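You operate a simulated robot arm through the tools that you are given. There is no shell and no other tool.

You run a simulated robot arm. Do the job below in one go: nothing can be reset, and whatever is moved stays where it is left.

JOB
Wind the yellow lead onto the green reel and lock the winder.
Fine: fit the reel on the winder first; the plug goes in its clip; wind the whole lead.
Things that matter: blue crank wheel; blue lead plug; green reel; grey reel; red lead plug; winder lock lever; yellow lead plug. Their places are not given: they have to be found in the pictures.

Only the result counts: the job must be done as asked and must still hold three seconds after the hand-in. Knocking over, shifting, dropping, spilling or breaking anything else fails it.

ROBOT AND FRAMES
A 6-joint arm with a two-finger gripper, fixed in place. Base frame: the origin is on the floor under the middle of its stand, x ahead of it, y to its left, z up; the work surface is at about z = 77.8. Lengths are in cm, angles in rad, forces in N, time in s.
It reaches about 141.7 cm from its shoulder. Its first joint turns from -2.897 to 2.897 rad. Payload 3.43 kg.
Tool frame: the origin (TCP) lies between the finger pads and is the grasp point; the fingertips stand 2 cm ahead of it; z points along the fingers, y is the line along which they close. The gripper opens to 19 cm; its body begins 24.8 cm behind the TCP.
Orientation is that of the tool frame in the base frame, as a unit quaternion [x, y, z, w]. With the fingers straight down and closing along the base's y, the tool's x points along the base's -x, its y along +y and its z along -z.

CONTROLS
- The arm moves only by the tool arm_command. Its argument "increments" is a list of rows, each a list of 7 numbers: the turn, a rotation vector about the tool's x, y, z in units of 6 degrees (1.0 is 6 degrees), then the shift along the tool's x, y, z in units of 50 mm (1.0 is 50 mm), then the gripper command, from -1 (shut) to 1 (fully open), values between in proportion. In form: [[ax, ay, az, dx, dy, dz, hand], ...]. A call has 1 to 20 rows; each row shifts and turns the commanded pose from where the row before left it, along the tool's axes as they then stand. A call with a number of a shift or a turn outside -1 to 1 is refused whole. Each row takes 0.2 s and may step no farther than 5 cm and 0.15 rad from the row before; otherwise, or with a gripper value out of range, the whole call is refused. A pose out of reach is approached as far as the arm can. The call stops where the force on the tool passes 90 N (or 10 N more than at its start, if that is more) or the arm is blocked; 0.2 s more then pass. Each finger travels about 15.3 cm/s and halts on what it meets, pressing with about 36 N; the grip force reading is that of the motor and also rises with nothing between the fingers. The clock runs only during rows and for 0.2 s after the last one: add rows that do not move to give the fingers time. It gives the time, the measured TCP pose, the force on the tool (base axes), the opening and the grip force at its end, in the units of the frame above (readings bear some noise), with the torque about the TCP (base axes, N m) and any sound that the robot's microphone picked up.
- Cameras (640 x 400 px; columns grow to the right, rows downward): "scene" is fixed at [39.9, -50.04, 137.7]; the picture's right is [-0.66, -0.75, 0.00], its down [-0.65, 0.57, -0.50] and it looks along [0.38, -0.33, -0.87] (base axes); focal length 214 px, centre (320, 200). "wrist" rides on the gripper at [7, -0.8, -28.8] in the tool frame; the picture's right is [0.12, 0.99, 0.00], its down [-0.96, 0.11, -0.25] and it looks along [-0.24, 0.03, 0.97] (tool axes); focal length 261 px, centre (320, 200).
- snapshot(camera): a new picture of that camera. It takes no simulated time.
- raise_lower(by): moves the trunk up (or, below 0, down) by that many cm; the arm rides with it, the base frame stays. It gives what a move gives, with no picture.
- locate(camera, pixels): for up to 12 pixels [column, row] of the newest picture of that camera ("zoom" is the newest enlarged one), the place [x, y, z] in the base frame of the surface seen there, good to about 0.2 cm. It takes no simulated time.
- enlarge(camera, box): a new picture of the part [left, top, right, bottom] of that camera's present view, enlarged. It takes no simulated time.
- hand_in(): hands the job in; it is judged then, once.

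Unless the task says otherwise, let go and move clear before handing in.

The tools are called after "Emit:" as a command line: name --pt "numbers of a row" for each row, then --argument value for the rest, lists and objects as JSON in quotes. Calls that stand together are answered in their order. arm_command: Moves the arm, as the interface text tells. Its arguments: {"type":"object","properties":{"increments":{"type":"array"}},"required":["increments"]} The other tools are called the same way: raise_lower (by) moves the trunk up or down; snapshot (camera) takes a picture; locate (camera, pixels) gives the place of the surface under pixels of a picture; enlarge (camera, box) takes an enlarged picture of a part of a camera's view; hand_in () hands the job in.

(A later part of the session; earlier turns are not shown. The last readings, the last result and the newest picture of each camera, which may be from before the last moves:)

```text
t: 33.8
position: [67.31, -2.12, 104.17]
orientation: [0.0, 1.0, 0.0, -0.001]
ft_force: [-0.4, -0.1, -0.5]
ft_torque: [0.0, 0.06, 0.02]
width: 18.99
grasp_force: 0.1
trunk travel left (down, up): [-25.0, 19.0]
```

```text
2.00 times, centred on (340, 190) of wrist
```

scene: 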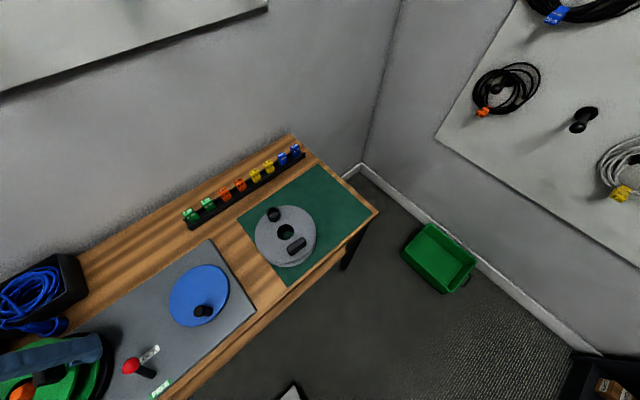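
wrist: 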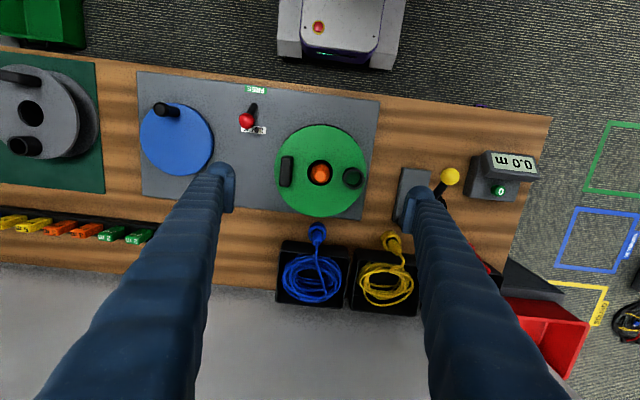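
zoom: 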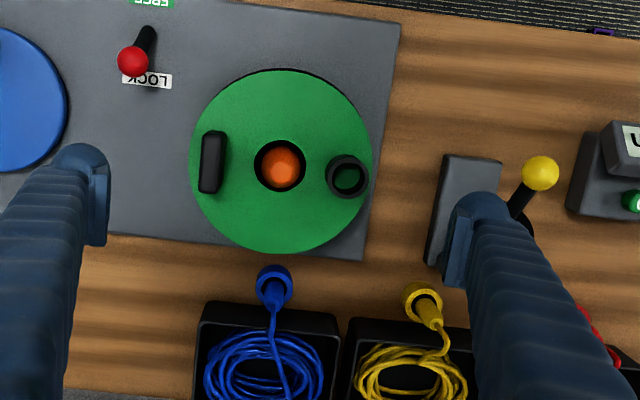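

The reel now sits on the disc around the spindle, ring at zoom (346,177). I'll locate the flange heights, the clip ring and the plug.

Emit:
locate --camera "zoom" --pixels '[[280, 90], [280, 230], [215, 120], [340, 130], [346, 158], [347, 195], [327, 177], [366, 177], [348, 177], [213, 160], [280, 168], [425, 290]]'

Emit:
enlarge --camera "wrist" --box '[365, 220, 425, 260]'

Emit:
enlarge --camera "wrist" --box '[332, 160, 372, 192]'

```text
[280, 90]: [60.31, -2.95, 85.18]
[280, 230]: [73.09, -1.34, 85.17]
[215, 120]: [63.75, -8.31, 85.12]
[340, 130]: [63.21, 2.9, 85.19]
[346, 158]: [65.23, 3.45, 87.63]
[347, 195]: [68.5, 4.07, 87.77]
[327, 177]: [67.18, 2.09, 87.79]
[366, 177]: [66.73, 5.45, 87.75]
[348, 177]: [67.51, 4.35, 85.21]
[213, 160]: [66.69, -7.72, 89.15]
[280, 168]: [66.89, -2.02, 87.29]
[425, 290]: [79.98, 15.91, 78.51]
```

```text
10.00 times, centred on (395, 240) of wrist
```

zoom: 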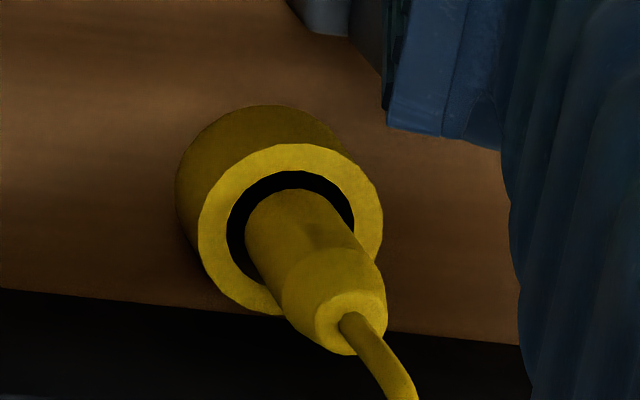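

```text
12.50 times, centred on (352, 176) of wrist
```

zoom: 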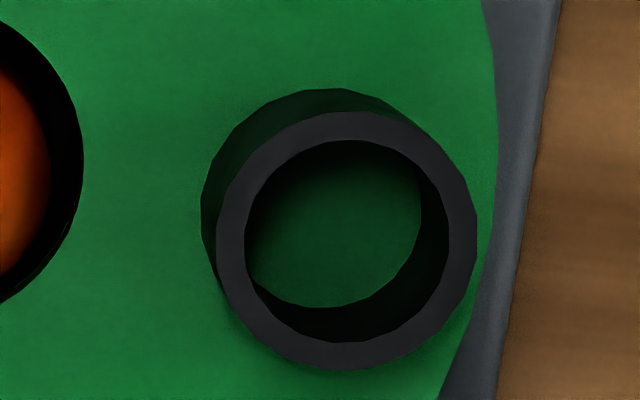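

The reel sits level (flange z 85.15) and its clip ring is centred at about (66.9,3.8), top z 87.75, inner diameter ~2.7. The yellow plug stands upright in a cup; I'll move above it for a straight view.

Emit:
arm_command --pt "0 0 0 -0.7 0.7 0 1" --pt "0 0 0 -0.7 0.72 0 1" --pt "0 0 0 -0.7 0.72 0 1" --pt "0 0 0 -0.7 0.72 0 1" --pt "0 0 0 0 0.72 0 1" --pt "0 0 0 0 0 0 1"

Emit:
snapshot --camera "wrist"

Emit:
enlarge --camera "wrist" --box '[270, 130, 370, 210]'

```text
refused: row 2 steps farther than a row can; nothing moved
```

```text
taken
```

wrist: 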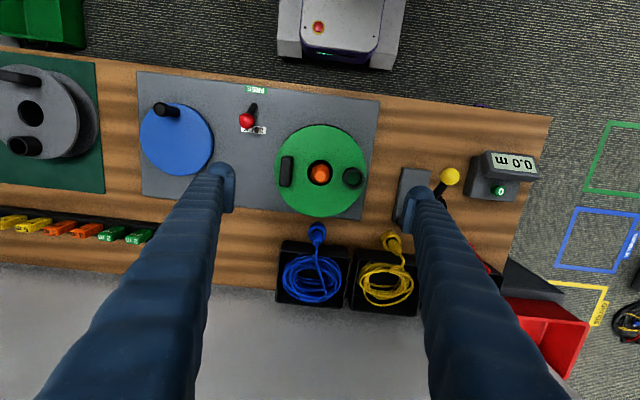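

```text
5.00 times, centred on (320, 170) of wrist
```

zoom: 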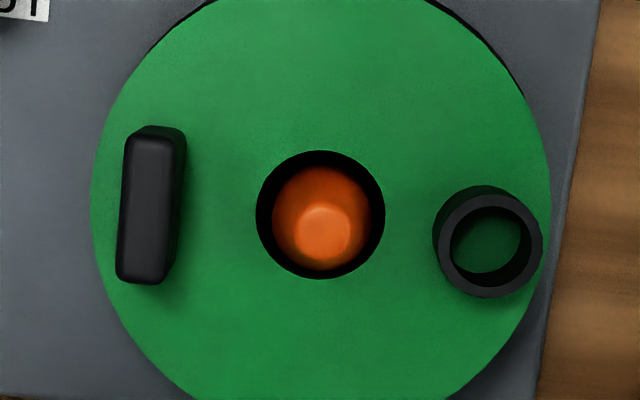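

The call was refused because a row exceeded 5 cm in total; nothing moved. I'll use smaller steps to the same place above the plug.

Emit:
arm_command --pt "0 0 0 -0.56 0.71 0 1" --pt "0 0 0 -0.56 0.71 0 1" --pt "0 0 0 -0.56 0.71 0 1" --pt "0 0 0 -0.56 0.71 0 1" --pt "0 0 0 -0.56 0.71 0 1" --pt "0 0 0 0 0 0 1"

Emit:
snapshot --camera "wrist"

Emit:
enlarge --camera "wrist" --box '[270, 120, 370, 200]'

```text
t: 35.2
position: [81.2, 15.61, 104.11]
orientation: [0.001, 1.0, 0.001, 0.0]
ft_force: [-0.6, 0.0, -0.1]
ft_torque: [-0.05, 0.01, -0.05]
width: 19.02
grasp_force: 0.1
trunk travel left (down, up): [-25.0, 19.0]
```

```text
taken
```

wrist: 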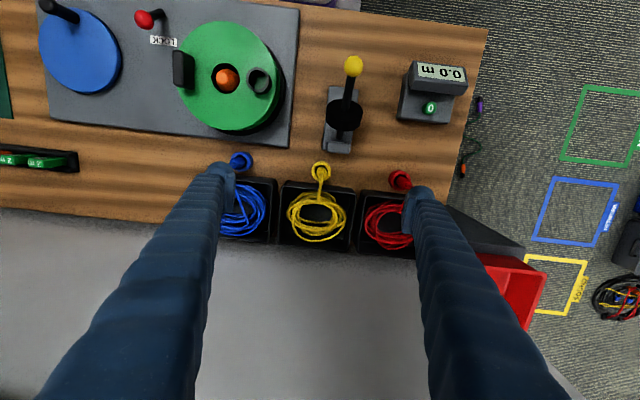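

```text
5.00 times, centred on (320, 160) of wrist
```

zoom: 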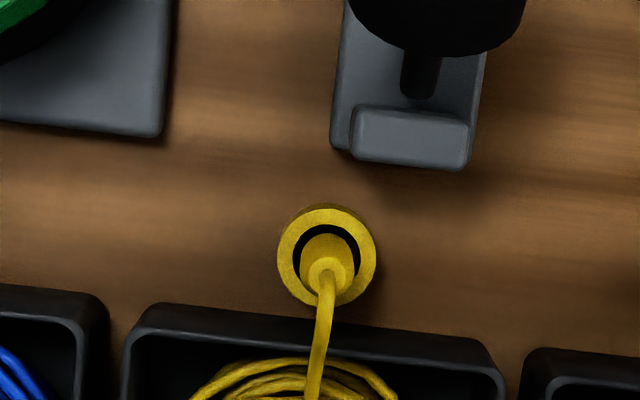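

The plug stands in its cup at zoom (327,262), the box's front wall just behind. I'll locate cup rim, plug top and box wall points.

Emit:
locate --camera "zoom" --pixels '[[284, 257], [370, 257], [327, 215], [345, 297], [327, 250], [327, 268], [308, 268], [346, 268], [320, 325], [250, 322], [400, 345], [410, 125]]'

Emit:
enlarge --camera "wrist" --box '[305, 155, 341, 185]'

```text
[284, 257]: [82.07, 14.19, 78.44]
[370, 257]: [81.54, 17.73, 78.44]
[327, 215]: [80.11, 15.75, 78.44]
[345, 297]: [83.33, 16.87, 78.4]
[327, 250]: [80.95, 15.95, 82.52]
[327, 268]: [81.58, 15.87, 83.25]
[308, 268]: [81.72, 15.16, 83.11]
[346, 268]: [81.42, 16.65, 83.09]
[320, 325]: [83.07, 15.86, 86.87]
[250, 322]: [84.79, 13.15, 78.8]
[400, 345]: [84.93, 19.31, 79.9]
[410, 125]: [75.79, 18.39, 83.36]
```

```text
13.33 times, centred on (323, 170) of wrist
```

zoom: 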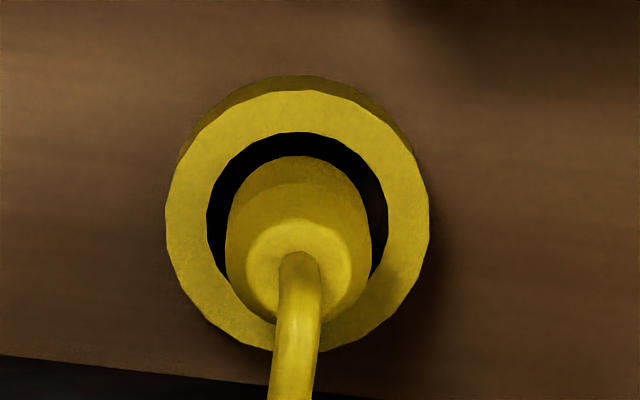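

Plug axis is about (81.95,15.95), body radius ~1.07, its top at z ≈ 83.2, cup top 78.4; box wall begins at x ≈ 84.5. I'll narrow the fingers to ~8 cm, align and go down to z ≈ 88 first.

Emit:
arm_command --pt "0 0 0 -0.15 0.07 0 0.2" --pt "0 0 0 0 0 0.6 -0.16" --pt "0 0 0 0 0 0.9 -0.16" --pt "0 0 0 0 0 0.9 -0.16" --pt "0 0 0 0 0 0.8 -0.16" --pt "0 0 0 0 0 0 -0.16"

Emit:
snapshot --camera "wrist"

Emit:
enlarge --camera "wrist" --box '[260, 130, 380, 230]'

```text
t: 36.6
position: [82.01, 15.98, 88.21]
orientation: [0.0, 1.0, 0.0, 0.001]
ft_force: [-0.4, 0.4, 0.4]
ft_torque: [-0.03, 0.01, -0.01]
width: 7.99
grasp_force: 0.0
trunk travel left (down, up): [-25.0, 19.0]
```

```text
taken
```

wrist: 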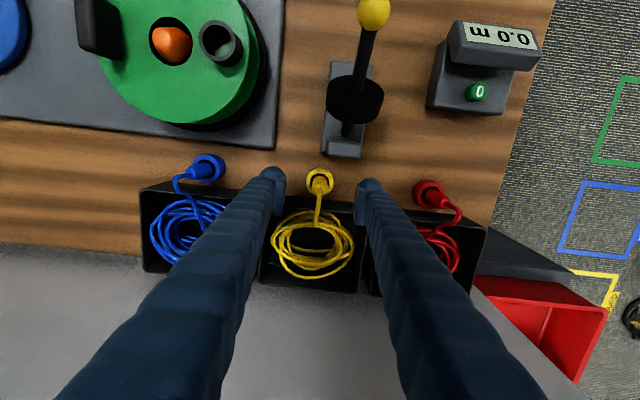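

```text
4.00 times, centred on (320, 180) of wrist
```

zoom: 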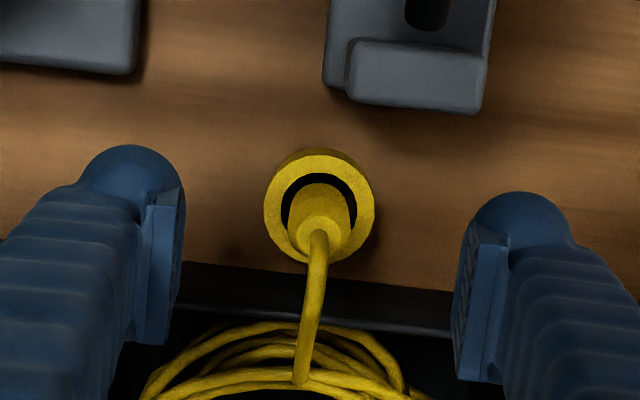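

The fingers straddle the plug and the lead runs out between them. I'll go down to TCP z ≈ 81.8.

Emit:
arm_command --pt "0 0 0 0 0 0.5 -0.16" --pt "0 0 0 0 0 0.4 -0.16" --pt "0 0 0 0 0 0.38 -0.16" --pt "0 0 0 0 0 0 -0.16"

Emit:
snapshot --camera "wrist"

Emit:
enlarge --camera "wrist" --box '[250, 130, 390, 240]'

```text
t: 37.6
position: [82.01, 16.0, 81.66]
orientation: [0.0, 1.0, 0.0, 0.0]
ft_force: [-0.6, -0.4, 0.5]
ft_torque: [0.04, -0.01, 0.0]
width: 7.98
grasp_force: 0.0
trunk travel left (down, up): [-25.0, 19.0]
```

```text
taken
```

wrist: 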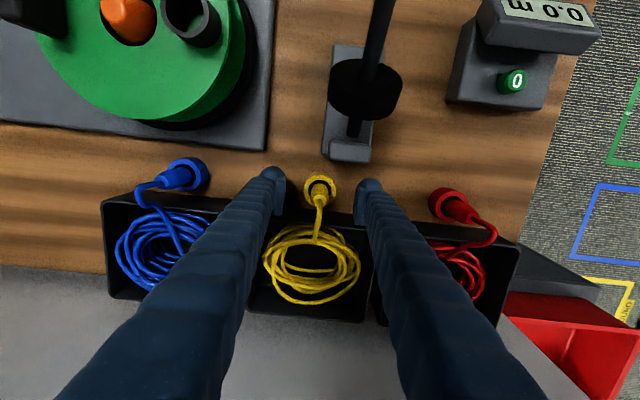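

```text
3.64 times, centred on (320, 185) of wrist
```

zoom: 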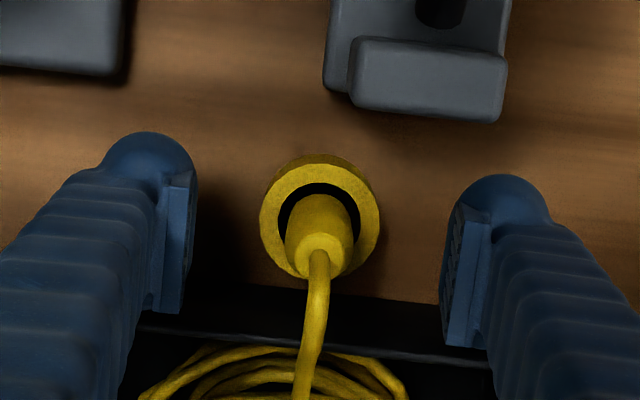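

TCP is on the plug body (zoom (318,235) ↔ image (320,195)). I'll close the fingers on it.

Emit:
arm_command --pt "0 0 0 0 0 0 -0.5" --pt "0 0 0 0 0 0 -0.7" --pt "0 0 0 0 0 0 -1" --pt "0 0 0 0 0 0 -1" --pt "0 0 0 0 0 0 -1"

Emit:
enlarge --camera "wrist" --box '[250, 130, 390, 240]'

```text
t: 38.8
position: [81.98, 15.92, 81.71]
orientation: [0.0, 1.0, 0.0, 0.0]
ft_force: [0.6, -0.1, 0.0]
ft_torque: [0.0, 0.02, -0.02]
width: 1.92
grasp_force: 36.3
trunk travel left (down, up): [-25.0, 19.0]
```

```text
3.64 times, centred on (320, 185) of wrist
```

zoom: 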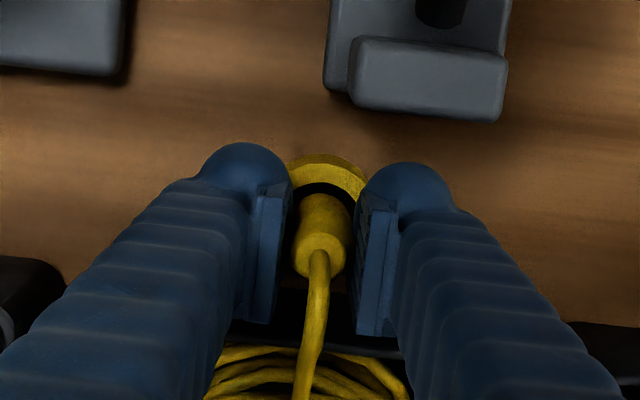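

The plug is gripped (width 1.92, 36 N). I'll lift it straight up slowly out of the cup.

Emit:
arm_command --pt "0 0 0 0 0 -0.15 -1" --pt "0 0 0 0 0 -0.2 -1" --pt "0 0 0 0 0 -0.3 -1" --pt "0 0 0 0 0 -0.3 -1" --pt "0 0 0 0 0 0 -1"

Emit:
snapshot --camera "wrist"

Emit:
enlarge --camera "wrist" --box '[250, 130, 390, 240]'

```text
t: 40.0
position: [82.03, 16.04, 86.52]
orientation: [0.0, 1.0, 0.001, 0.0]
ft_force: [-0.3, -0.2, -0.8]
ft_torque: [-0.01, 0.02, -0.03]
width: 1.94
grasp_force: 36.4
trunk travel left (down, up): [-25.0, 19.0]
```

```text
taken
```

wrist: 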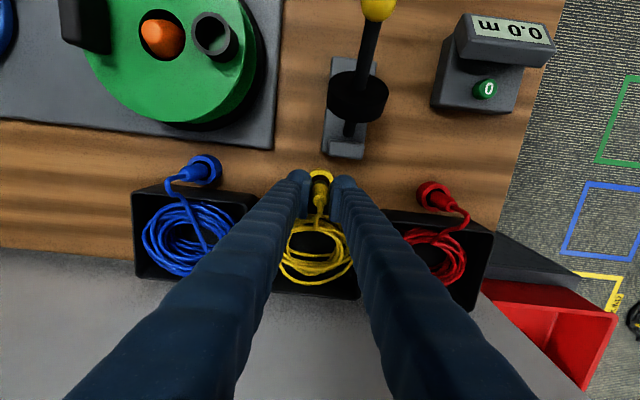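

```text
3.64 times, centred on (320, 185) of wrist
```

zoom: 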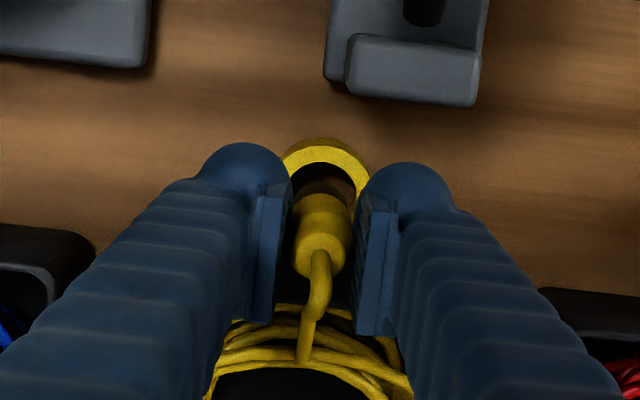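

The plug came free of the cup, the lead hanging from it to the coil. I'll raise it to z ≈ 97 and carry it above the reel's clip ring.

Emit:
arm_command --pt "0 0 0 0 0 -0.5 -1" --pt "0 0 0 0 0 -0.6 -1" --pt "0 0 0 0 0 -0.6 -1" --pt "0 0 0 0 0 -0.4 -1" --pt "0 0 0 0.4 -0.32 0 -1" --pt "0 0 0 0.5 -0.41 0 -1" --pt "0 0 0 0.5 -0.41 0 -1" --pt "0 0 0 0.5 -0.41 0 -1" --pt "0 0 0 0.5 -0.41 0 -1" --pt "0 0 0 0.4 -0.32 0 -1" --pt "0 0 0 0.22 -0.17 0 -1" --pt "0 0 0 0 0 0 -1"

Emit:
snapshot --camera "wrist"

Emit:
enlarge --camera "wrist" --box '[250, 130, 390, 240]'

Emit:
snapshot --camera "scene"

```text
t: 42.6
position: [66.98, 3.77, 97.04]
orientation: [0.0, 1.0, 0.0, 0.0]
ft_force: [-0.2, -0.1, -0.5]
ft_torque: [0.01, -0.04, 0.0]
width: 1.93
grasp_force: 35.5
trunk travel left (down, up): [-25.0, 19.0]
```

```text
taken
```

wrist: 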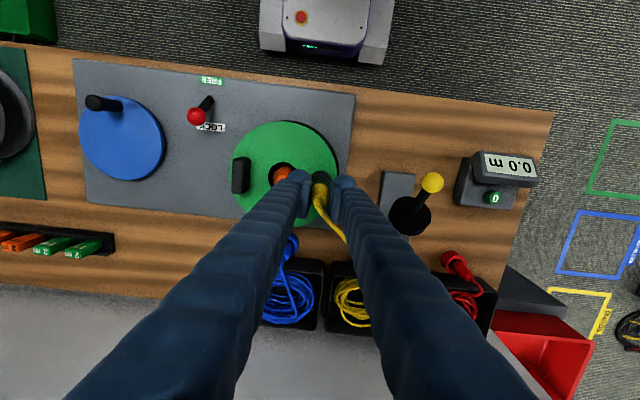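

```text
3.64 times, centred on (320, 185) of wrist
```

zoom: 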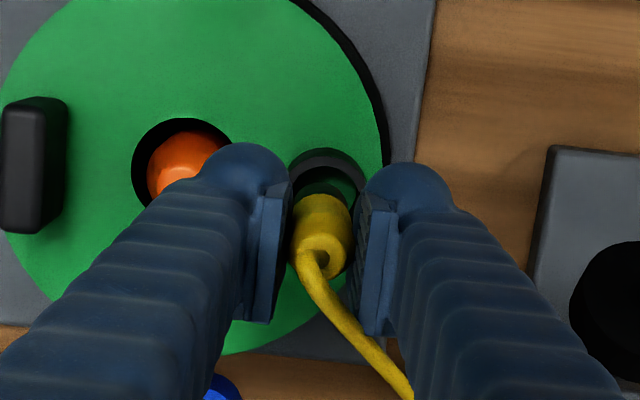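

```text
taken
```

scene: 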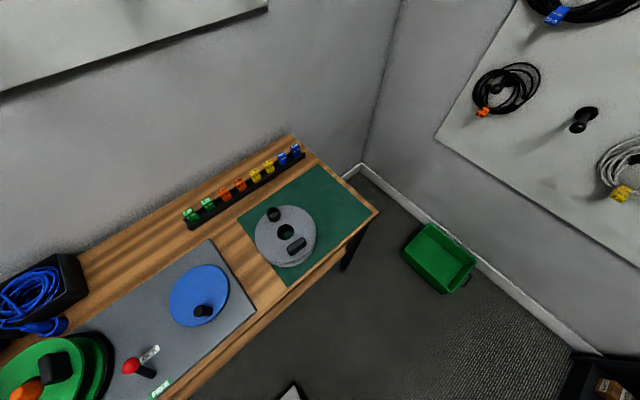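

The plug hangs right over the ring (zoom (325,185)). I'll lower it carefully, nose into the ring, watching the force.

Emit:
arm_command --pt "0 0 0 0.02 0 0.3 -1" --pt "0 0 0 0 0 0.3 -1" --pt "0 0 0 0 0 0.15 -1" --pt "0 0 0 0 0 0.15 -1" --pt "0 0 0 0 0 0.1 -1" --pt "0 0 0 0 0 0 -1"

Emit:
snapshot --camera "wrist"

Emit:
enlarge --camera "wrist" --box '[250, 130, 390, 240]'

```text
t: 44.0
position: [66.62, 3.64, 91.9]
orientation: [0.0, 1.0, 0.0, 0.0]
ft_force: [-0.6, -0.1, -0.1]
ft_torque: [0.03, -0.08, -0.02]
width: 1.95
grasp_force: 36.1
trunk travel left (down, up): [-25.0, 19.0]
```

```text
taken
```

wrist: 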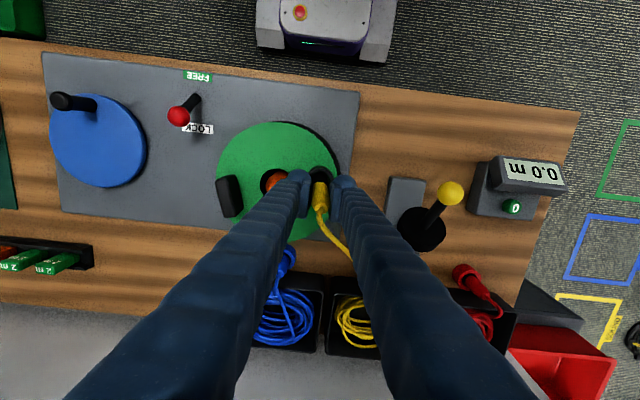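

```text
3.64 times, centred on (320, 185) of wrist
```

zoom: 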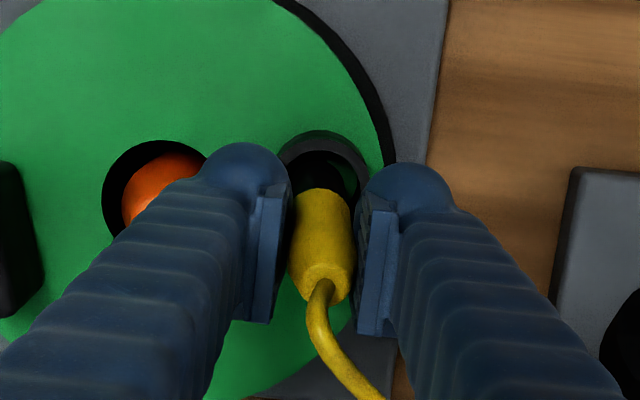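

The plug looks shifted in the grip (its cord end is now at zoom (325,288)) and the TCP was nudged to x 66.6, so the nose may be touching the ring. I'll measure the plug's points and the ring before going on.

Emit:
enlarge --camera "wrist" --box '[295, 150, 355, 225]'

Emit:
locate --camera "wrist" --pixels '[[319, 184], [320, 190], [320, 198], [321, 205], [322, 210], [318, 169], [318, 175], [310, 172], [334, 172], [320, 180]]'

```text
5.33 times, centred on (325, 188) of wrist
```

zoom: 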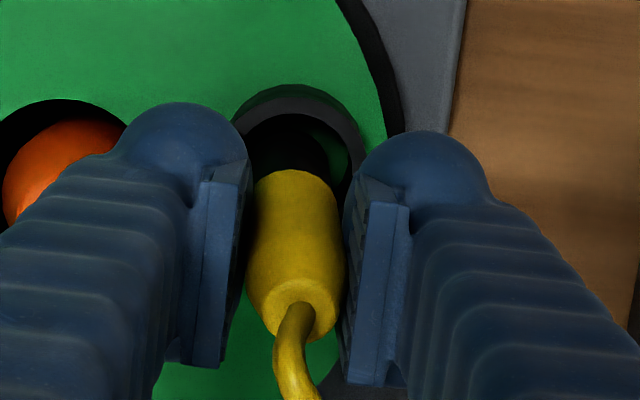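

```text
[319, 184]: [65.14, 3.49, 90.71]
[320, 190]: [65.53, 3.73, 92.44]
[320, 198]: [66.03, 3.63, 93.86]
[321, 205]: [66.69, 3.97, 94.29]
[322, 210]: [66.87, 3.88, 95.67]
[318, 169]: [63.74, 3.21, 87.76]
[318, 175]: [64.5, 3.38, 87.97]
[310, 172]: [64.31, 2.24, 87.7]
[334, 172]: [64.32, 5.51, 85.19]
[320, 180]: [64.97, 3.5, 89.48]
```

The ring's near edge now reads x = 63.7 rather than 65.2, so the reel seems to have turned slightly and the plug leans. I'll check the whole reel: handle, hub and ring.

Emit:
locate --camera "wrist" --pixels '[[229, 180], [229, 196], [229, 213], [240, 150], [300, 135], [275, 181], [262, 180], [331, 160], [215, 190], [250, 230], [338, 180], [322, 160]]'

Emit:
enlarge --camera "wrist" --box '[200, 110, 360, 250]'

```text
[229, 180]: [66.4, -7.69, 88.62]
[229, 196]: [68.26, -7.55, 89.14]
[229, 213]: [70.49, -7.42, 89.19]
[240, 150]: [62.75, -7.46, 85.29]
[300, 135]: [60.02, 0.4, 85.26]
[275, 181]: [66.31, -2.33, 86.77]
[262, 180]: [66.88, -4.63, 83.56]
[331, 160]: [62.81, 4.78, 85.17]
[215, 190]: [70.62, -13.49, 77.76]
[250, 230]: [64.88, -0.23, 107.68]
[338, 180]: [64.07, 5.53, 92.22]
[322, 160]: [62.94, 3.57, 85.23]
```

```text
2.86 times, centred on (280, 180) of wrist
```

zoom: 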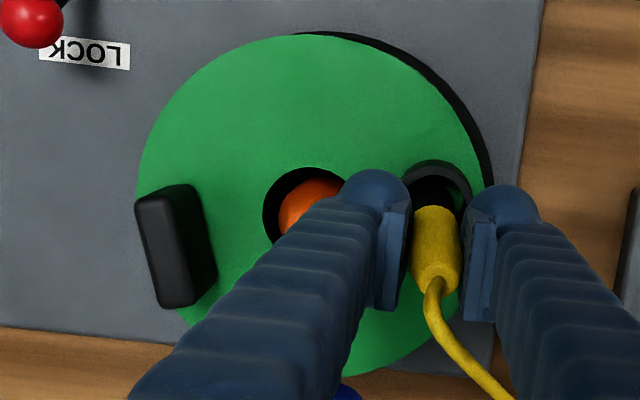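

The reel has turned about 15° counter-clockwise (handle now near (68.4,-7.5)), and the plug leans with its nose toward -x by ~13°. I'll zoom on the nose/ring contact to see whether it's in the ring.

Emit:
enlarge --camera "wrist" --box '[302, 158, 342, 188]'

Emit:
locate --camera "zoom" --pixels '[[260, 110], [260, 160], [260, 200], [260, 240], [260, 280], [260, 330], [200, 200], [320, 200], [370, 200], [400, 230], [320, 90], [230, 250]]'

```text
13.33 times, centred on (322, 173) of wrist
```

zoom: 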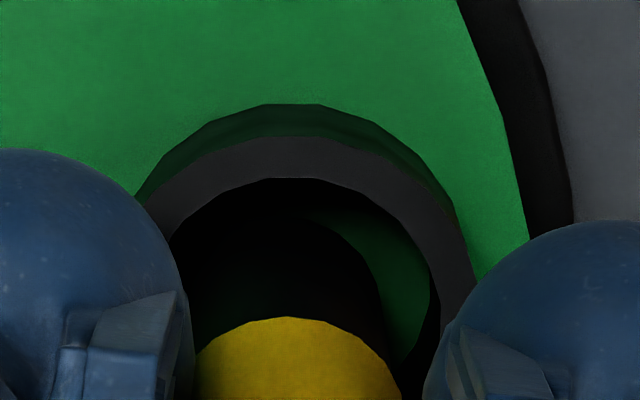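

```text
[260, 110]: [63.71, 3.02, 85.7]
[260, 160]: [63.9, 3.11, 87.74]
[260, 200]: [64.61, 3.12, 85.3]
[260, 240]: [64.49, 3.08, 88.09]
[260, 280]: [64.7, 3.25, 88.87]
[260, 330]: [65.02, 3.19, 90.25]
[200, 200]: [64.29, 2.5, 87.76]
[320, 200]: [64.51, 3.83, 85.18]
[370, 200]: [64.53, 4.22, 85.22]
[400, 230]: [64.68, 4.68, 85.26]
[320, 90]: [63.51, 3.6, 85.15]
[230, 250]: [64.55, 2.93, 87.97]
```

The nose silhouette lies inside the ring's opening (near inner wall x≈64.0, nose front x≈64.4). I'll hold still for two rows to read settled pose and forces.

Emit:
arm_command --pt "0 0 0 0 0 0 -1" --pt "0 0 0 0 0 0 -1"

Emit:
enlarge --camera "wrist" --box '[250, 130, 390, 240]'

```text
t: 44.6
position: [66.76, 3.77, 91.91]
orientation: [0.0, 1.0, 0.0, -0.001]
ft_force: [0.0, -0.1, 0.0]
ft_torque: [-0.02, 0.0, -0.01]
width: 1.95
grasp_force: 35.8
trunk travel left (down, up): [-25.0, 19.0]
```

```text
3.64 times, centred on (320, 185) of wrist
```

zoom: 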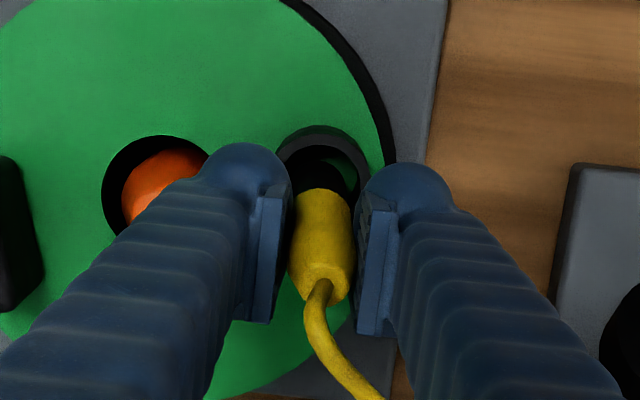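

Forces are zero, but the ring looks a hair different. I'll hold for one more second and compare, to learn whether the reel is drifting.

Emit:
arm_command --pt "0 0 0 0 0 0 -1" --pt "0 0 0 0 0 0 -1" --pt "0 0 0 0 0 0 -1" --pt "0 0 0 0 0 0 -1" --pt "0 0 0 0 0 0 -1"

Emit:
enlarge --camera "wrist" --box '[302, 158, 342, 188]'

Emit:
locate --camera "zoom" --pixels '[[260, 110], [260, 160], [260, 200], [260, 240], [260, 280], [260, 330], [200, 200], [320, 200], [370, 200], [400, 230], [320, 90], [230, 250]]'

Emit:
snapshot --camera "wrist"

```text
t: 45.8
position: [66.74, 3.66, 91.98]
orientation: [-0.001, 1.0, 0.001, 0.0]
ft_force: [0.0, -0.9, 0.0]
ft_torque: [-0.02, -0.01, -0.01]
width: 1.95
grasp_force: 36.1
trunk travel left (down, up): [-25.0, 19.0]
```

```text
13.33 times, centred on (322, 173) of wrist
```

zoom: 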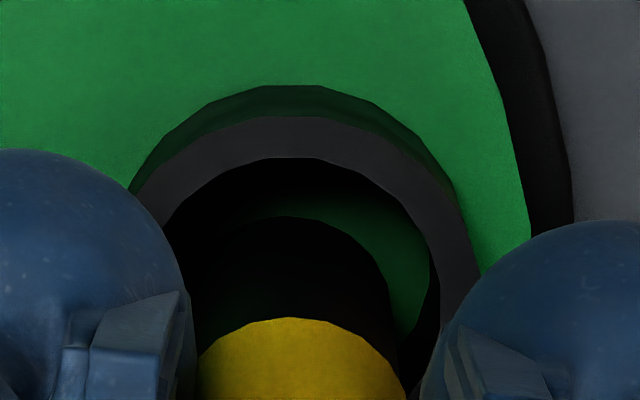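

```text
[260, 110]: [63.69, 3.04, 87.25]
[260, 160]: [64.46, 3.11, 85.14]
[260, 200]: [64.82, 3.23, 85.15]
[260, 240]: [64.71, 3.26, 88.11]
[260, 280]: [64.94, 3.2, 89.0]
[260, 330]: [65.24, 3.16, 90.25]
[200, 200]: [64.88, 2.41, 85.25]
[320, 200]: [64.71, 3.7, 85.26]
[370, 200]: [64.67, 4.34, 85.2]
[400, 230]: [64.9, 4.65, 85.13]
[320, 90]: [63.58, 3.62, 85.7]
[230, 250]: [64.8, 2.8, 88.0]
```

```text
taken
```

wrist: 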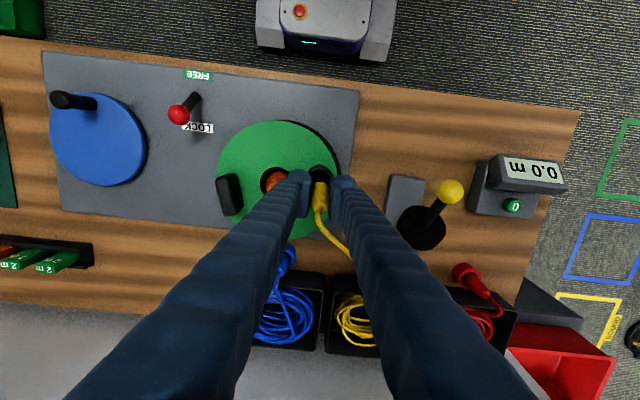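

The reel is static; the arm just settled. The plug leans ~14° (nose toward -x) in the grip, so I'll lift 2 cm, then tilt the tool about its y axis to bring the plug upright, and re-measure.

Emit:
locate --camera "wrist" --pixels '[[60, 100], [98, 135], [178, 114], [195, 97]]'

Emit:
arm_command --pt "0 0 0 0 0 -0.2 -1" --pt "0 0 0 0 0 -0.2 -1" --pt "0 0 0 0 0 -0.1 -1" --pt "0 -0.8 0 0 0 0 -1" --pt "0 -0.8 0 0 0 0 -1" --pt "0 -0.7 0 0 0 0 -1" --pt "0 0 0 0 0 0 -1" --pt "0 0 0 0 0 0 -1"

Emit:
snapshot --camera "wrist"

Emit:
enlarge --camera "wrist" --box '[250, 130, 390, 240]'

```text
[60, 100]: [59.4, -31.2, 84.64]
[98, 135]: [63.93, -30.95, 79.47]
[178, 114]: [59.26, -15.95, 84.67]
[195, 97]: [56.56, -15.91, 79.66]
```

```text
t: 47.6
position: [66.84, 3.69, 94.43]
orientation: [0.0, 0.993, 0.0, 0.12]
ft_force: [-0.4, 0.0, -0.6]
ft_torque: [0.0, -0.01, -0.04]
width: 1.9
grasp_force: 35.9
trunk travel left (down, up): [-25.0, 19.0]
```

```text
taken
```

wrist: 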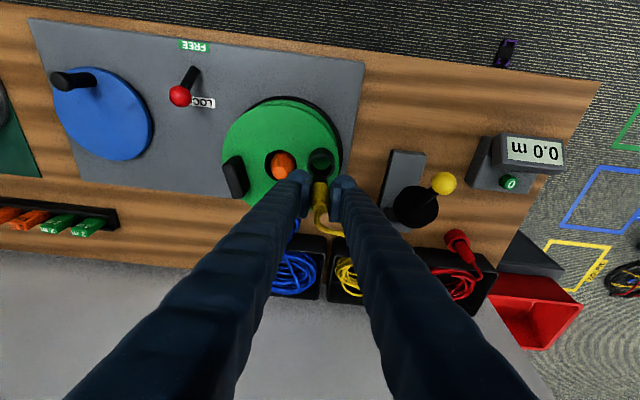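

```text
3.64 times, centred on (320, 185) of wrist
```

zoom: 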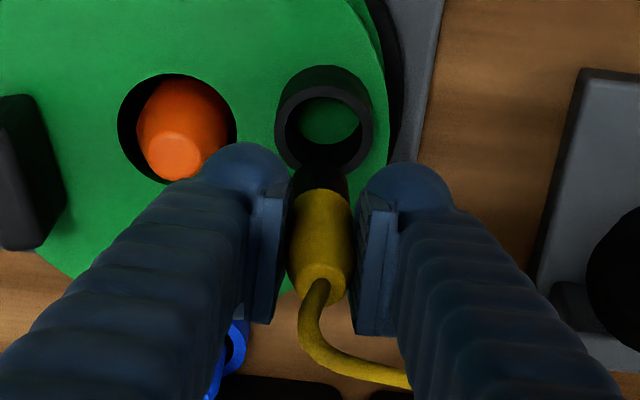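

Now the black nose (zoom (320,175)) and the ring (zoom (325,115)) are both visible. I'll locate plug axis points and the ring's rim.

Emit:
enlarge --camera "wrist" --box '[295, 140, 355, 215]'

Emit:
locate --camera "wrist" --pixels '[[320, 177], [320, 181], [320, 184], [320, 190], [320, 196], [320, 202], [321, 208], [322, 150], [308, 160], [334, 160], [322, 170], [315, 181]]'

```text
5.33 times, centred on (325, 178) of wrist
```

zoom: 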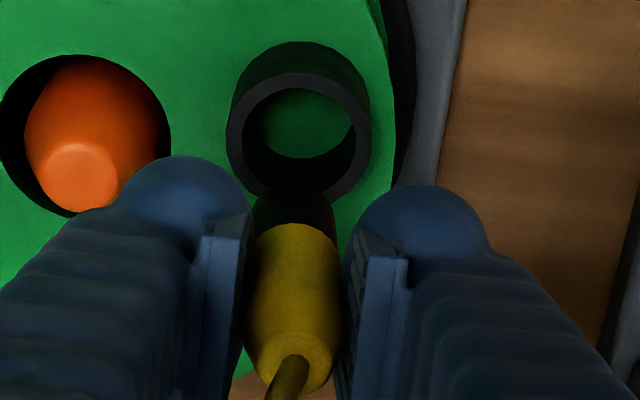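

```text
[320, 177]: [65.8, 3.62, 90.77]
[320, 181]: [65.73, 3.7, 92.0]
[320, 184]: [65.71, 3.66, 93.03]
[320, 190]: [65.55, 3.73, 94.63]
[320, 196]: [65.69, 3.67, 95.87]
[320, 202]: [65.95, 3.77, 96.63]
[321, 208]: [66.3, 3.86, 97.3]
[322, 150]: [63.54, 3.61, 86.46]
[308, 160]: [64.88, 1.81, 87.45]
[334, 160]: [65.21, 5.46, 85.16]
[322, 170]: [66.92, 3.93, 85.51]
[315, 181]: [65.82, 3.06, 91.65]
```

The plug is upright again (front surface x ≈ 65.7 from z 90.8 to 95). I'll locate the ring's rim band to get its present centre.

Emit:
locate --camera "zoom" --pixels '[[298, 82], [238, 135], [362, 132], [250, 105], [345, 98], [345, 175], [300, 60], [298, 130], [290, 200], [290, 192], [290, 210], [90, 175]]'

Emit:
enlarge --camera "wrist" --box '[303, 145, 339, 190]'

```text
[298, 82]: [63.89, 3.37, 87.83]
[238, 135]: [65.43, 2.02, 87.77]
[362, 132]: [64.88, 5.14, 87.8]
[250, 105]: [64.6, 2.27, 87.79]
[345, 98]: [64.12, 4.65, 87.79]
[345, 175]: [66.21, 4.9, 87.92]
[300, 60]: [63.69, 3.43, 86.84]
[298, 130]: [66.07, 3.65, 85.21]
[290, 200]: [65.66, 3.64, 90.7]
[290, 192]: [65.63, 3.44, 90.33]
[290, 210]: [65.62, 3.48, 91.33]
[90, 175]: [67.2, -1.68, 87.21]
```

```text
8.89 times, centred on (321, 168) of wrist
```

zoom: 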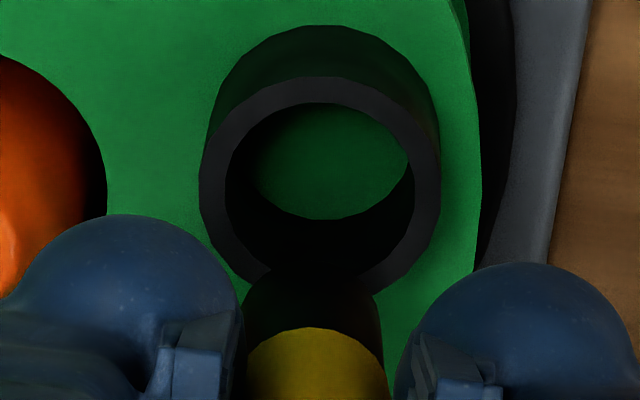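

Ring centre is now about (65.43,3.63); the plug's nose axis is about (66.62,3.65). I'll shift 1.2 cm toward -x at this height and verify the alignment.

Emit:
arm_command --pt "0 0 0 0.115 0 -0.028 -1" --pt "0 0 0 0.116 0 -0.029 -1" --pt "0 0 0 0 0 0 -1" --pt "0 0 0 0 0 0 -1"

Emit:
snapshot --camera "wrist"

Emit:
enlarge --camera "wrist" --box '[295, 140, 355, 215]'

Emit:
locate --camera "zoom" --pixels '[[295, 160], [295, 170], [295, 180], [295, 190], [295, 200], [295, 215], [295, 240], [295, 270], [295, 300], [270, 215], [330, 215], [298, 110]]'

```text
t: 48.6
position: [65.66, 3.76, 94.46]
orientation: [0.0, 0.993, 0.0, 0.12]
ft_force: [-0.3, 0.5, -1.1]
ft_torque: [0.0, 0.01, 0.0]
width: 1.9
grasp_force: 36.3
trunk travel left (down, up): [-25.0, 19.0]
```

```text
taken
```

wrist: 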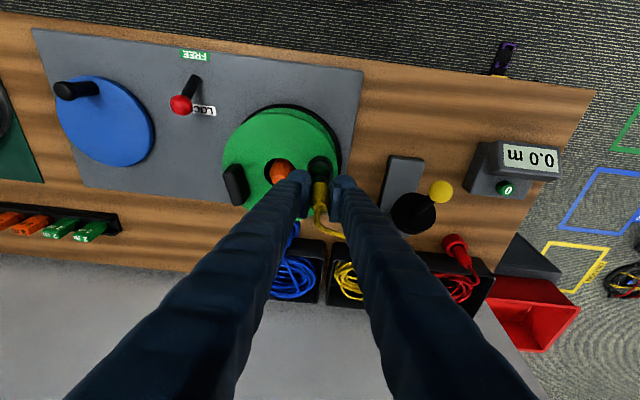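

```text
5.33 times, centred on (325, 178) of wrist
```

zoom: 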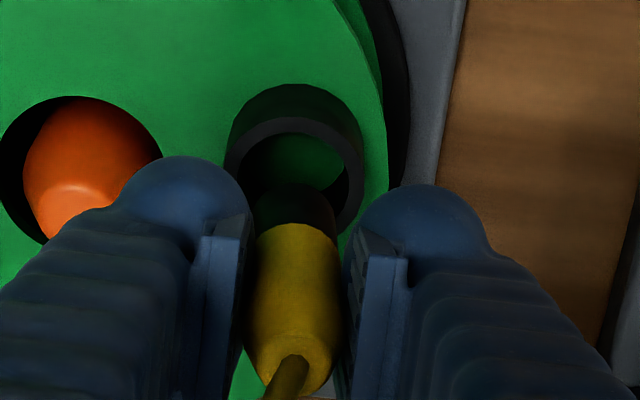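

```text
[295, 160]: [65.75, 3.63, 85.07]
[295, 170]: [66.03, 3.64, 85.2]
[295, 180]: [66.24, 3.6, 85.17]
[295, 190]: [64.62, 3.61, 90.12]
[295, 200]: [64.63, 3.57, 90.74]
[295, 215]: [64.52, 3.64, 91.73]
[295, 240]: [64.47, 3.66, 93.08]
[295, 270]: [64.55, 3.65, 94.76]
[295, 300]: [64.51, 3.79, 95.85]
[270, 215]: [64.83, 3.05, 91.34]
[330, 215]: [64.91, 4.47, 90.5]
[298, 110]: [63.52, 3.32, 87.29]
```

Nose axis (65.5,3.65) lines up with the ring centre (65.43,3.63); the nose bottom is at z ≈ 89.6. I'll lower 2.6 cm straight down in small rows and check.

Emit:
arm_command --pt "0 0 0 0.031 0 0.126 -1" --pt "0 0 0 0.031 0 0.126 -1" --pt "0 0 0 0.031 0 0.126 -1" --pt "0 0 0 0.031 0 0.126 -1" --pt "0 0 0 0 0 0 -1"

Emit:
snapshot --camera "wrist"

Emit:
enlarge --camera "wrist" --box '[295, 140, 355, 215]'

Emit:
locate --camera "zoom" --pixels '[[295, 130], [295, 140], [295, 160], [295, 180], [295, 200], [295, 215], [295, 240], [295, 270], [295, 300], [295, 330], [235, 175], [360, 175]]'

```text
t: 49.8
position: [65.6, 3.65, 91.79]
orientation: [0.0, 0.993, 0.001, 0.121]
ft_force: [-0.4, 0.3, 0.7]
ft_torque: [0.02, -0.02, 0.0]
width: 1.94
grasp_force: 36.3
trunk travel left (down, up): [-25.0, 19.0]
```

```text
taken
```

wrist: 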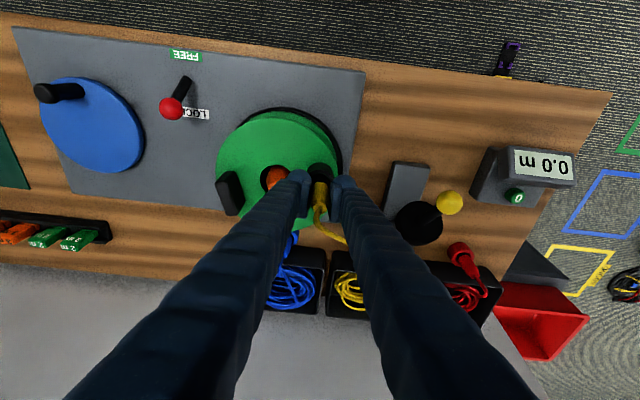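

```text
5.33 times, centred on (325, 178) of wrist
```

zoom: 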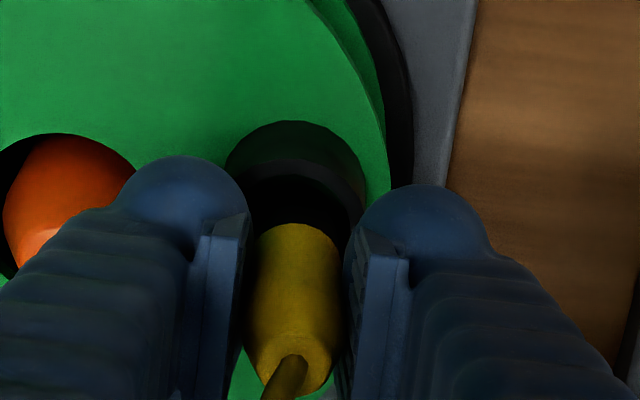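

```text
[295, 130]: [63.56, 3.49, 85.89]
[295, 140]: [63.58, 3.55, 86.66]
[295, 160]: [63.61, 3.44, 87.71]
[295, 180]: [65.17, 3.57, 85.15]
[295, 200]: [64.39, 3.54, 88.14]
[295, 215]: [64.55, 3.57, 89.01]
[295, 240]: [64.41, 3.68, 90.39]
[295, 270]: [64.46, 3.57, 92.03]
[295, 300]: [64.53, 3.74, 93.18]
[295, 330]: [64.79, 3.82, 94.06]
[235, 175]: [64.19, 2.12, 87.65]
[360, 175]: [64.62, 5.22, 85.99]
```

The plug stays upright, nose in the ring's mouth with no resistance. I'll lower another 1.5 cm.

Emit:
arm_command --pt "0 0 0 0.024 0 0.097 -1" --pt "0 0 0 0.024 0 0.097 -1" --pt "0 0 0 0.024 0 0.097 -1" --pt "0 0 0 0 0 0 -1"

Emit:
snapshot --camera "wrist"

Emit:
enlarge --camera "wrist" --box '[295, 140, 355, 215]'

Emit:
locate --camera "zoom" --pixels '[[295, 160], [295, 180], [295, 190], [295, 200], [295, 215], [295, 240], [295, 270], [295, 300], [295, 330], [240, 195], [360, 195]]'

```text
t: 50.8
position: [65.51, 3.86, 90.39]
orientation: [0.001, 0.993, 0.0, 0.119]
ft_force: [0.0, 0.0, -1.5]
ft_torque: [0.02, -0.03, -0.01]
width: 1.97
grasp_force: 36.4
trunk travel left (down, up): [-25.0, 19.0]
```

```text
taken
```

wrist: 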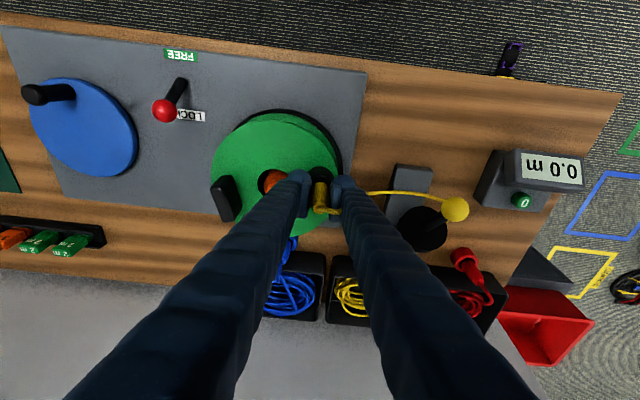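

```text
5.33 times, centred on (325, 178) of wrist
```

zoom: 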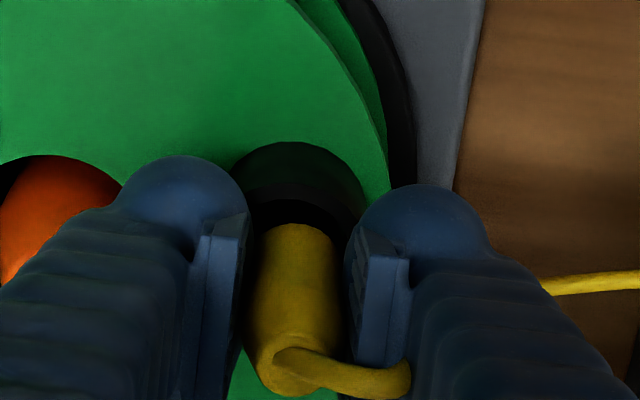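

```text
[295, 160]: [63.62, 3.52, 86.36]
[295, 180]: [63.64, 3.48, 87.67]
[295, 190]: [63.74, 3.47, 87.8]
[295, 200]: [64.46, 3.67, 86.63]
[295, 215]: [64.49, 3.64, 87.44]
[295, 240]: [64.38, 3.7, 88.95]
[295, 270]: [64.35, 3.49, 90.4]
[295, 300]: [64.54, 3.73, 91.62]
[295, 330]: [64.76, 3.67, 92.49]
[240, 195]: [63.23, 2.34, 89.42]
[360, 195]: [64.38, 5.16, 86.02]
```

The nose is well inside the ring and the lead now runs from the plug to the yellow-knobbed guide at (455,205), so the clip seems to have taken it. I'll open the fingers modestly and look before moving away.

Emit:
arm_command --pt "0 0 0 0 0 0 -0.7" --pt "0 0 0 0 0 0 -0.55" --pt "0 0 0 0 0 0 -0.5" --pt "0 0 0 0 0 0 -0.5"

Emit:
snapshot --camera "wrist"

Emit:
enlarge --camera "wrist" --box '[260, 130, 380, 230]'

```text
t: 51.8
position: [65.63, 3.83, 90.46]
orientation: [0.0, 0.993, 0.0, 0.119]
ft_force: [0.4, -0.5, 0.3]
ft_torque: [-0.01, -0.02, -0.03]
width: 4.74
grasp_force: 0.1
trunk travel left (down, up): [-25.0, 19.0]
```

```text
taken
```

wrist: 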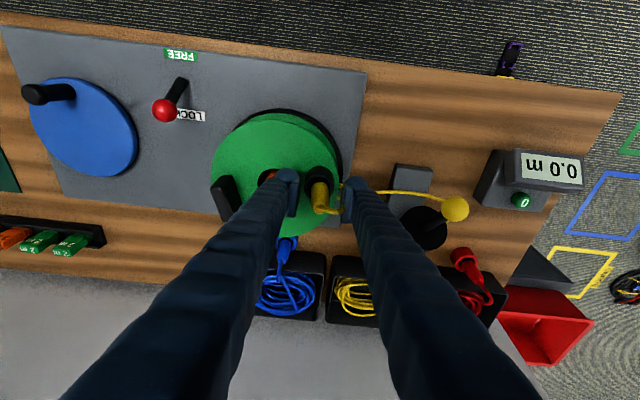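

```text
4.00 times, centred on (320, 180) of wrist
```

zoom: 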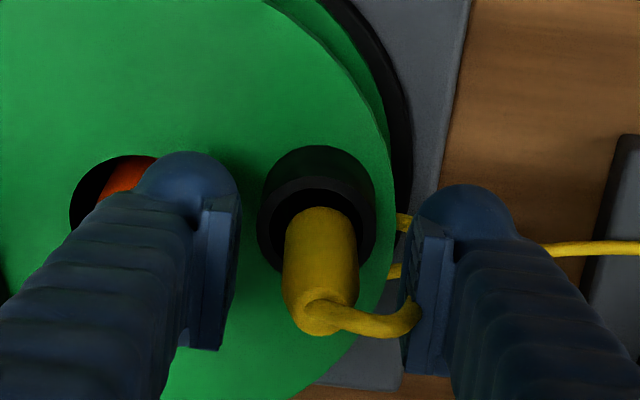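

The plug stays in the clip by itself, its lead going over the rim to the reel and out to the guide. I'll check where the cord lies relative to the +y finger before rising.

Emit:
locate --camera "zoom" --pixels '[[330, 312], [370, 325], [410, 315], [404, 222], [396, 270], [570, 250], [620, 247], [320, 220], [320, 260], [470, 200], [425, 260], [316, 180]]'

```text
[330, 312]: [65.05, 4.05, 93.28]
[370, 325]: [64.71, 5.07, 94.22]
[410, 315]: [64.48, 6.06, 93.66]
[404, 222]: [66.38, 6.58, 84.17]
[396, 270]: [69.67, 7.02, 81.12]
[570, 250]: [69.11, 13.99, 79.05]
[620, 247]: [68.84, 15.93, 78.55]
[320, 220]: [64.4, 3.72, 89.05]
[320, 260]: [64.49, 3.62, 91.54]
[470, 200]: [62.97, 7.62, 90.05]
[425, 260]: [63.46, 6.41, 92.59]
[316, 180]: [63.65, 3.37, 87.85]
```

The cord skirts the +y finger's inner face with no force on the tool. I'll rise straight up slowly and watch the force.

Emit:
arm_command --pt "0 0 0 -0.024 0 -0.097 -0.5" --pt "0 0 0 -0.024 0 -0.097 -0.5" --pt "0 0 0 -0.024 0 -0.097 -0.5" --pt "0 0 0 0 0 0 -0.5"

Emit:
snapshot --camera "wrist"

Emit:
enlarge --camera "wrist" --box '[260, 130, 380, 230]'

```text
t: 52.8
position: [65.5, 3.82, 91.79]
orientation: [0.0, 0.993, 0.0, 0.119]
ft_force: [0.2, -0.6, 0.7]
ft_torque: [0.01, -0.03, -0.02]
width: 4.73
grasp_force: 0.1
trunk travel left (down, up): [-25.0, 19.0]
```

```text
taken
```

wrist: 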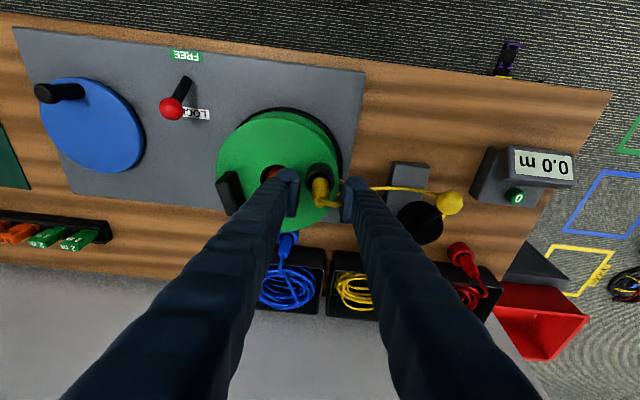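

```text
4.00 times, centred on (320, 180) of wrist
```

zoom: 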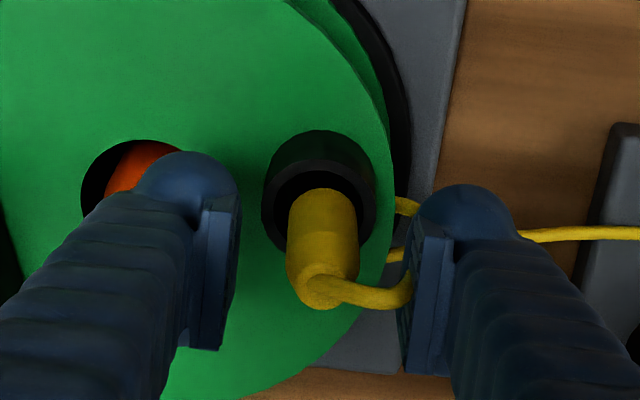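

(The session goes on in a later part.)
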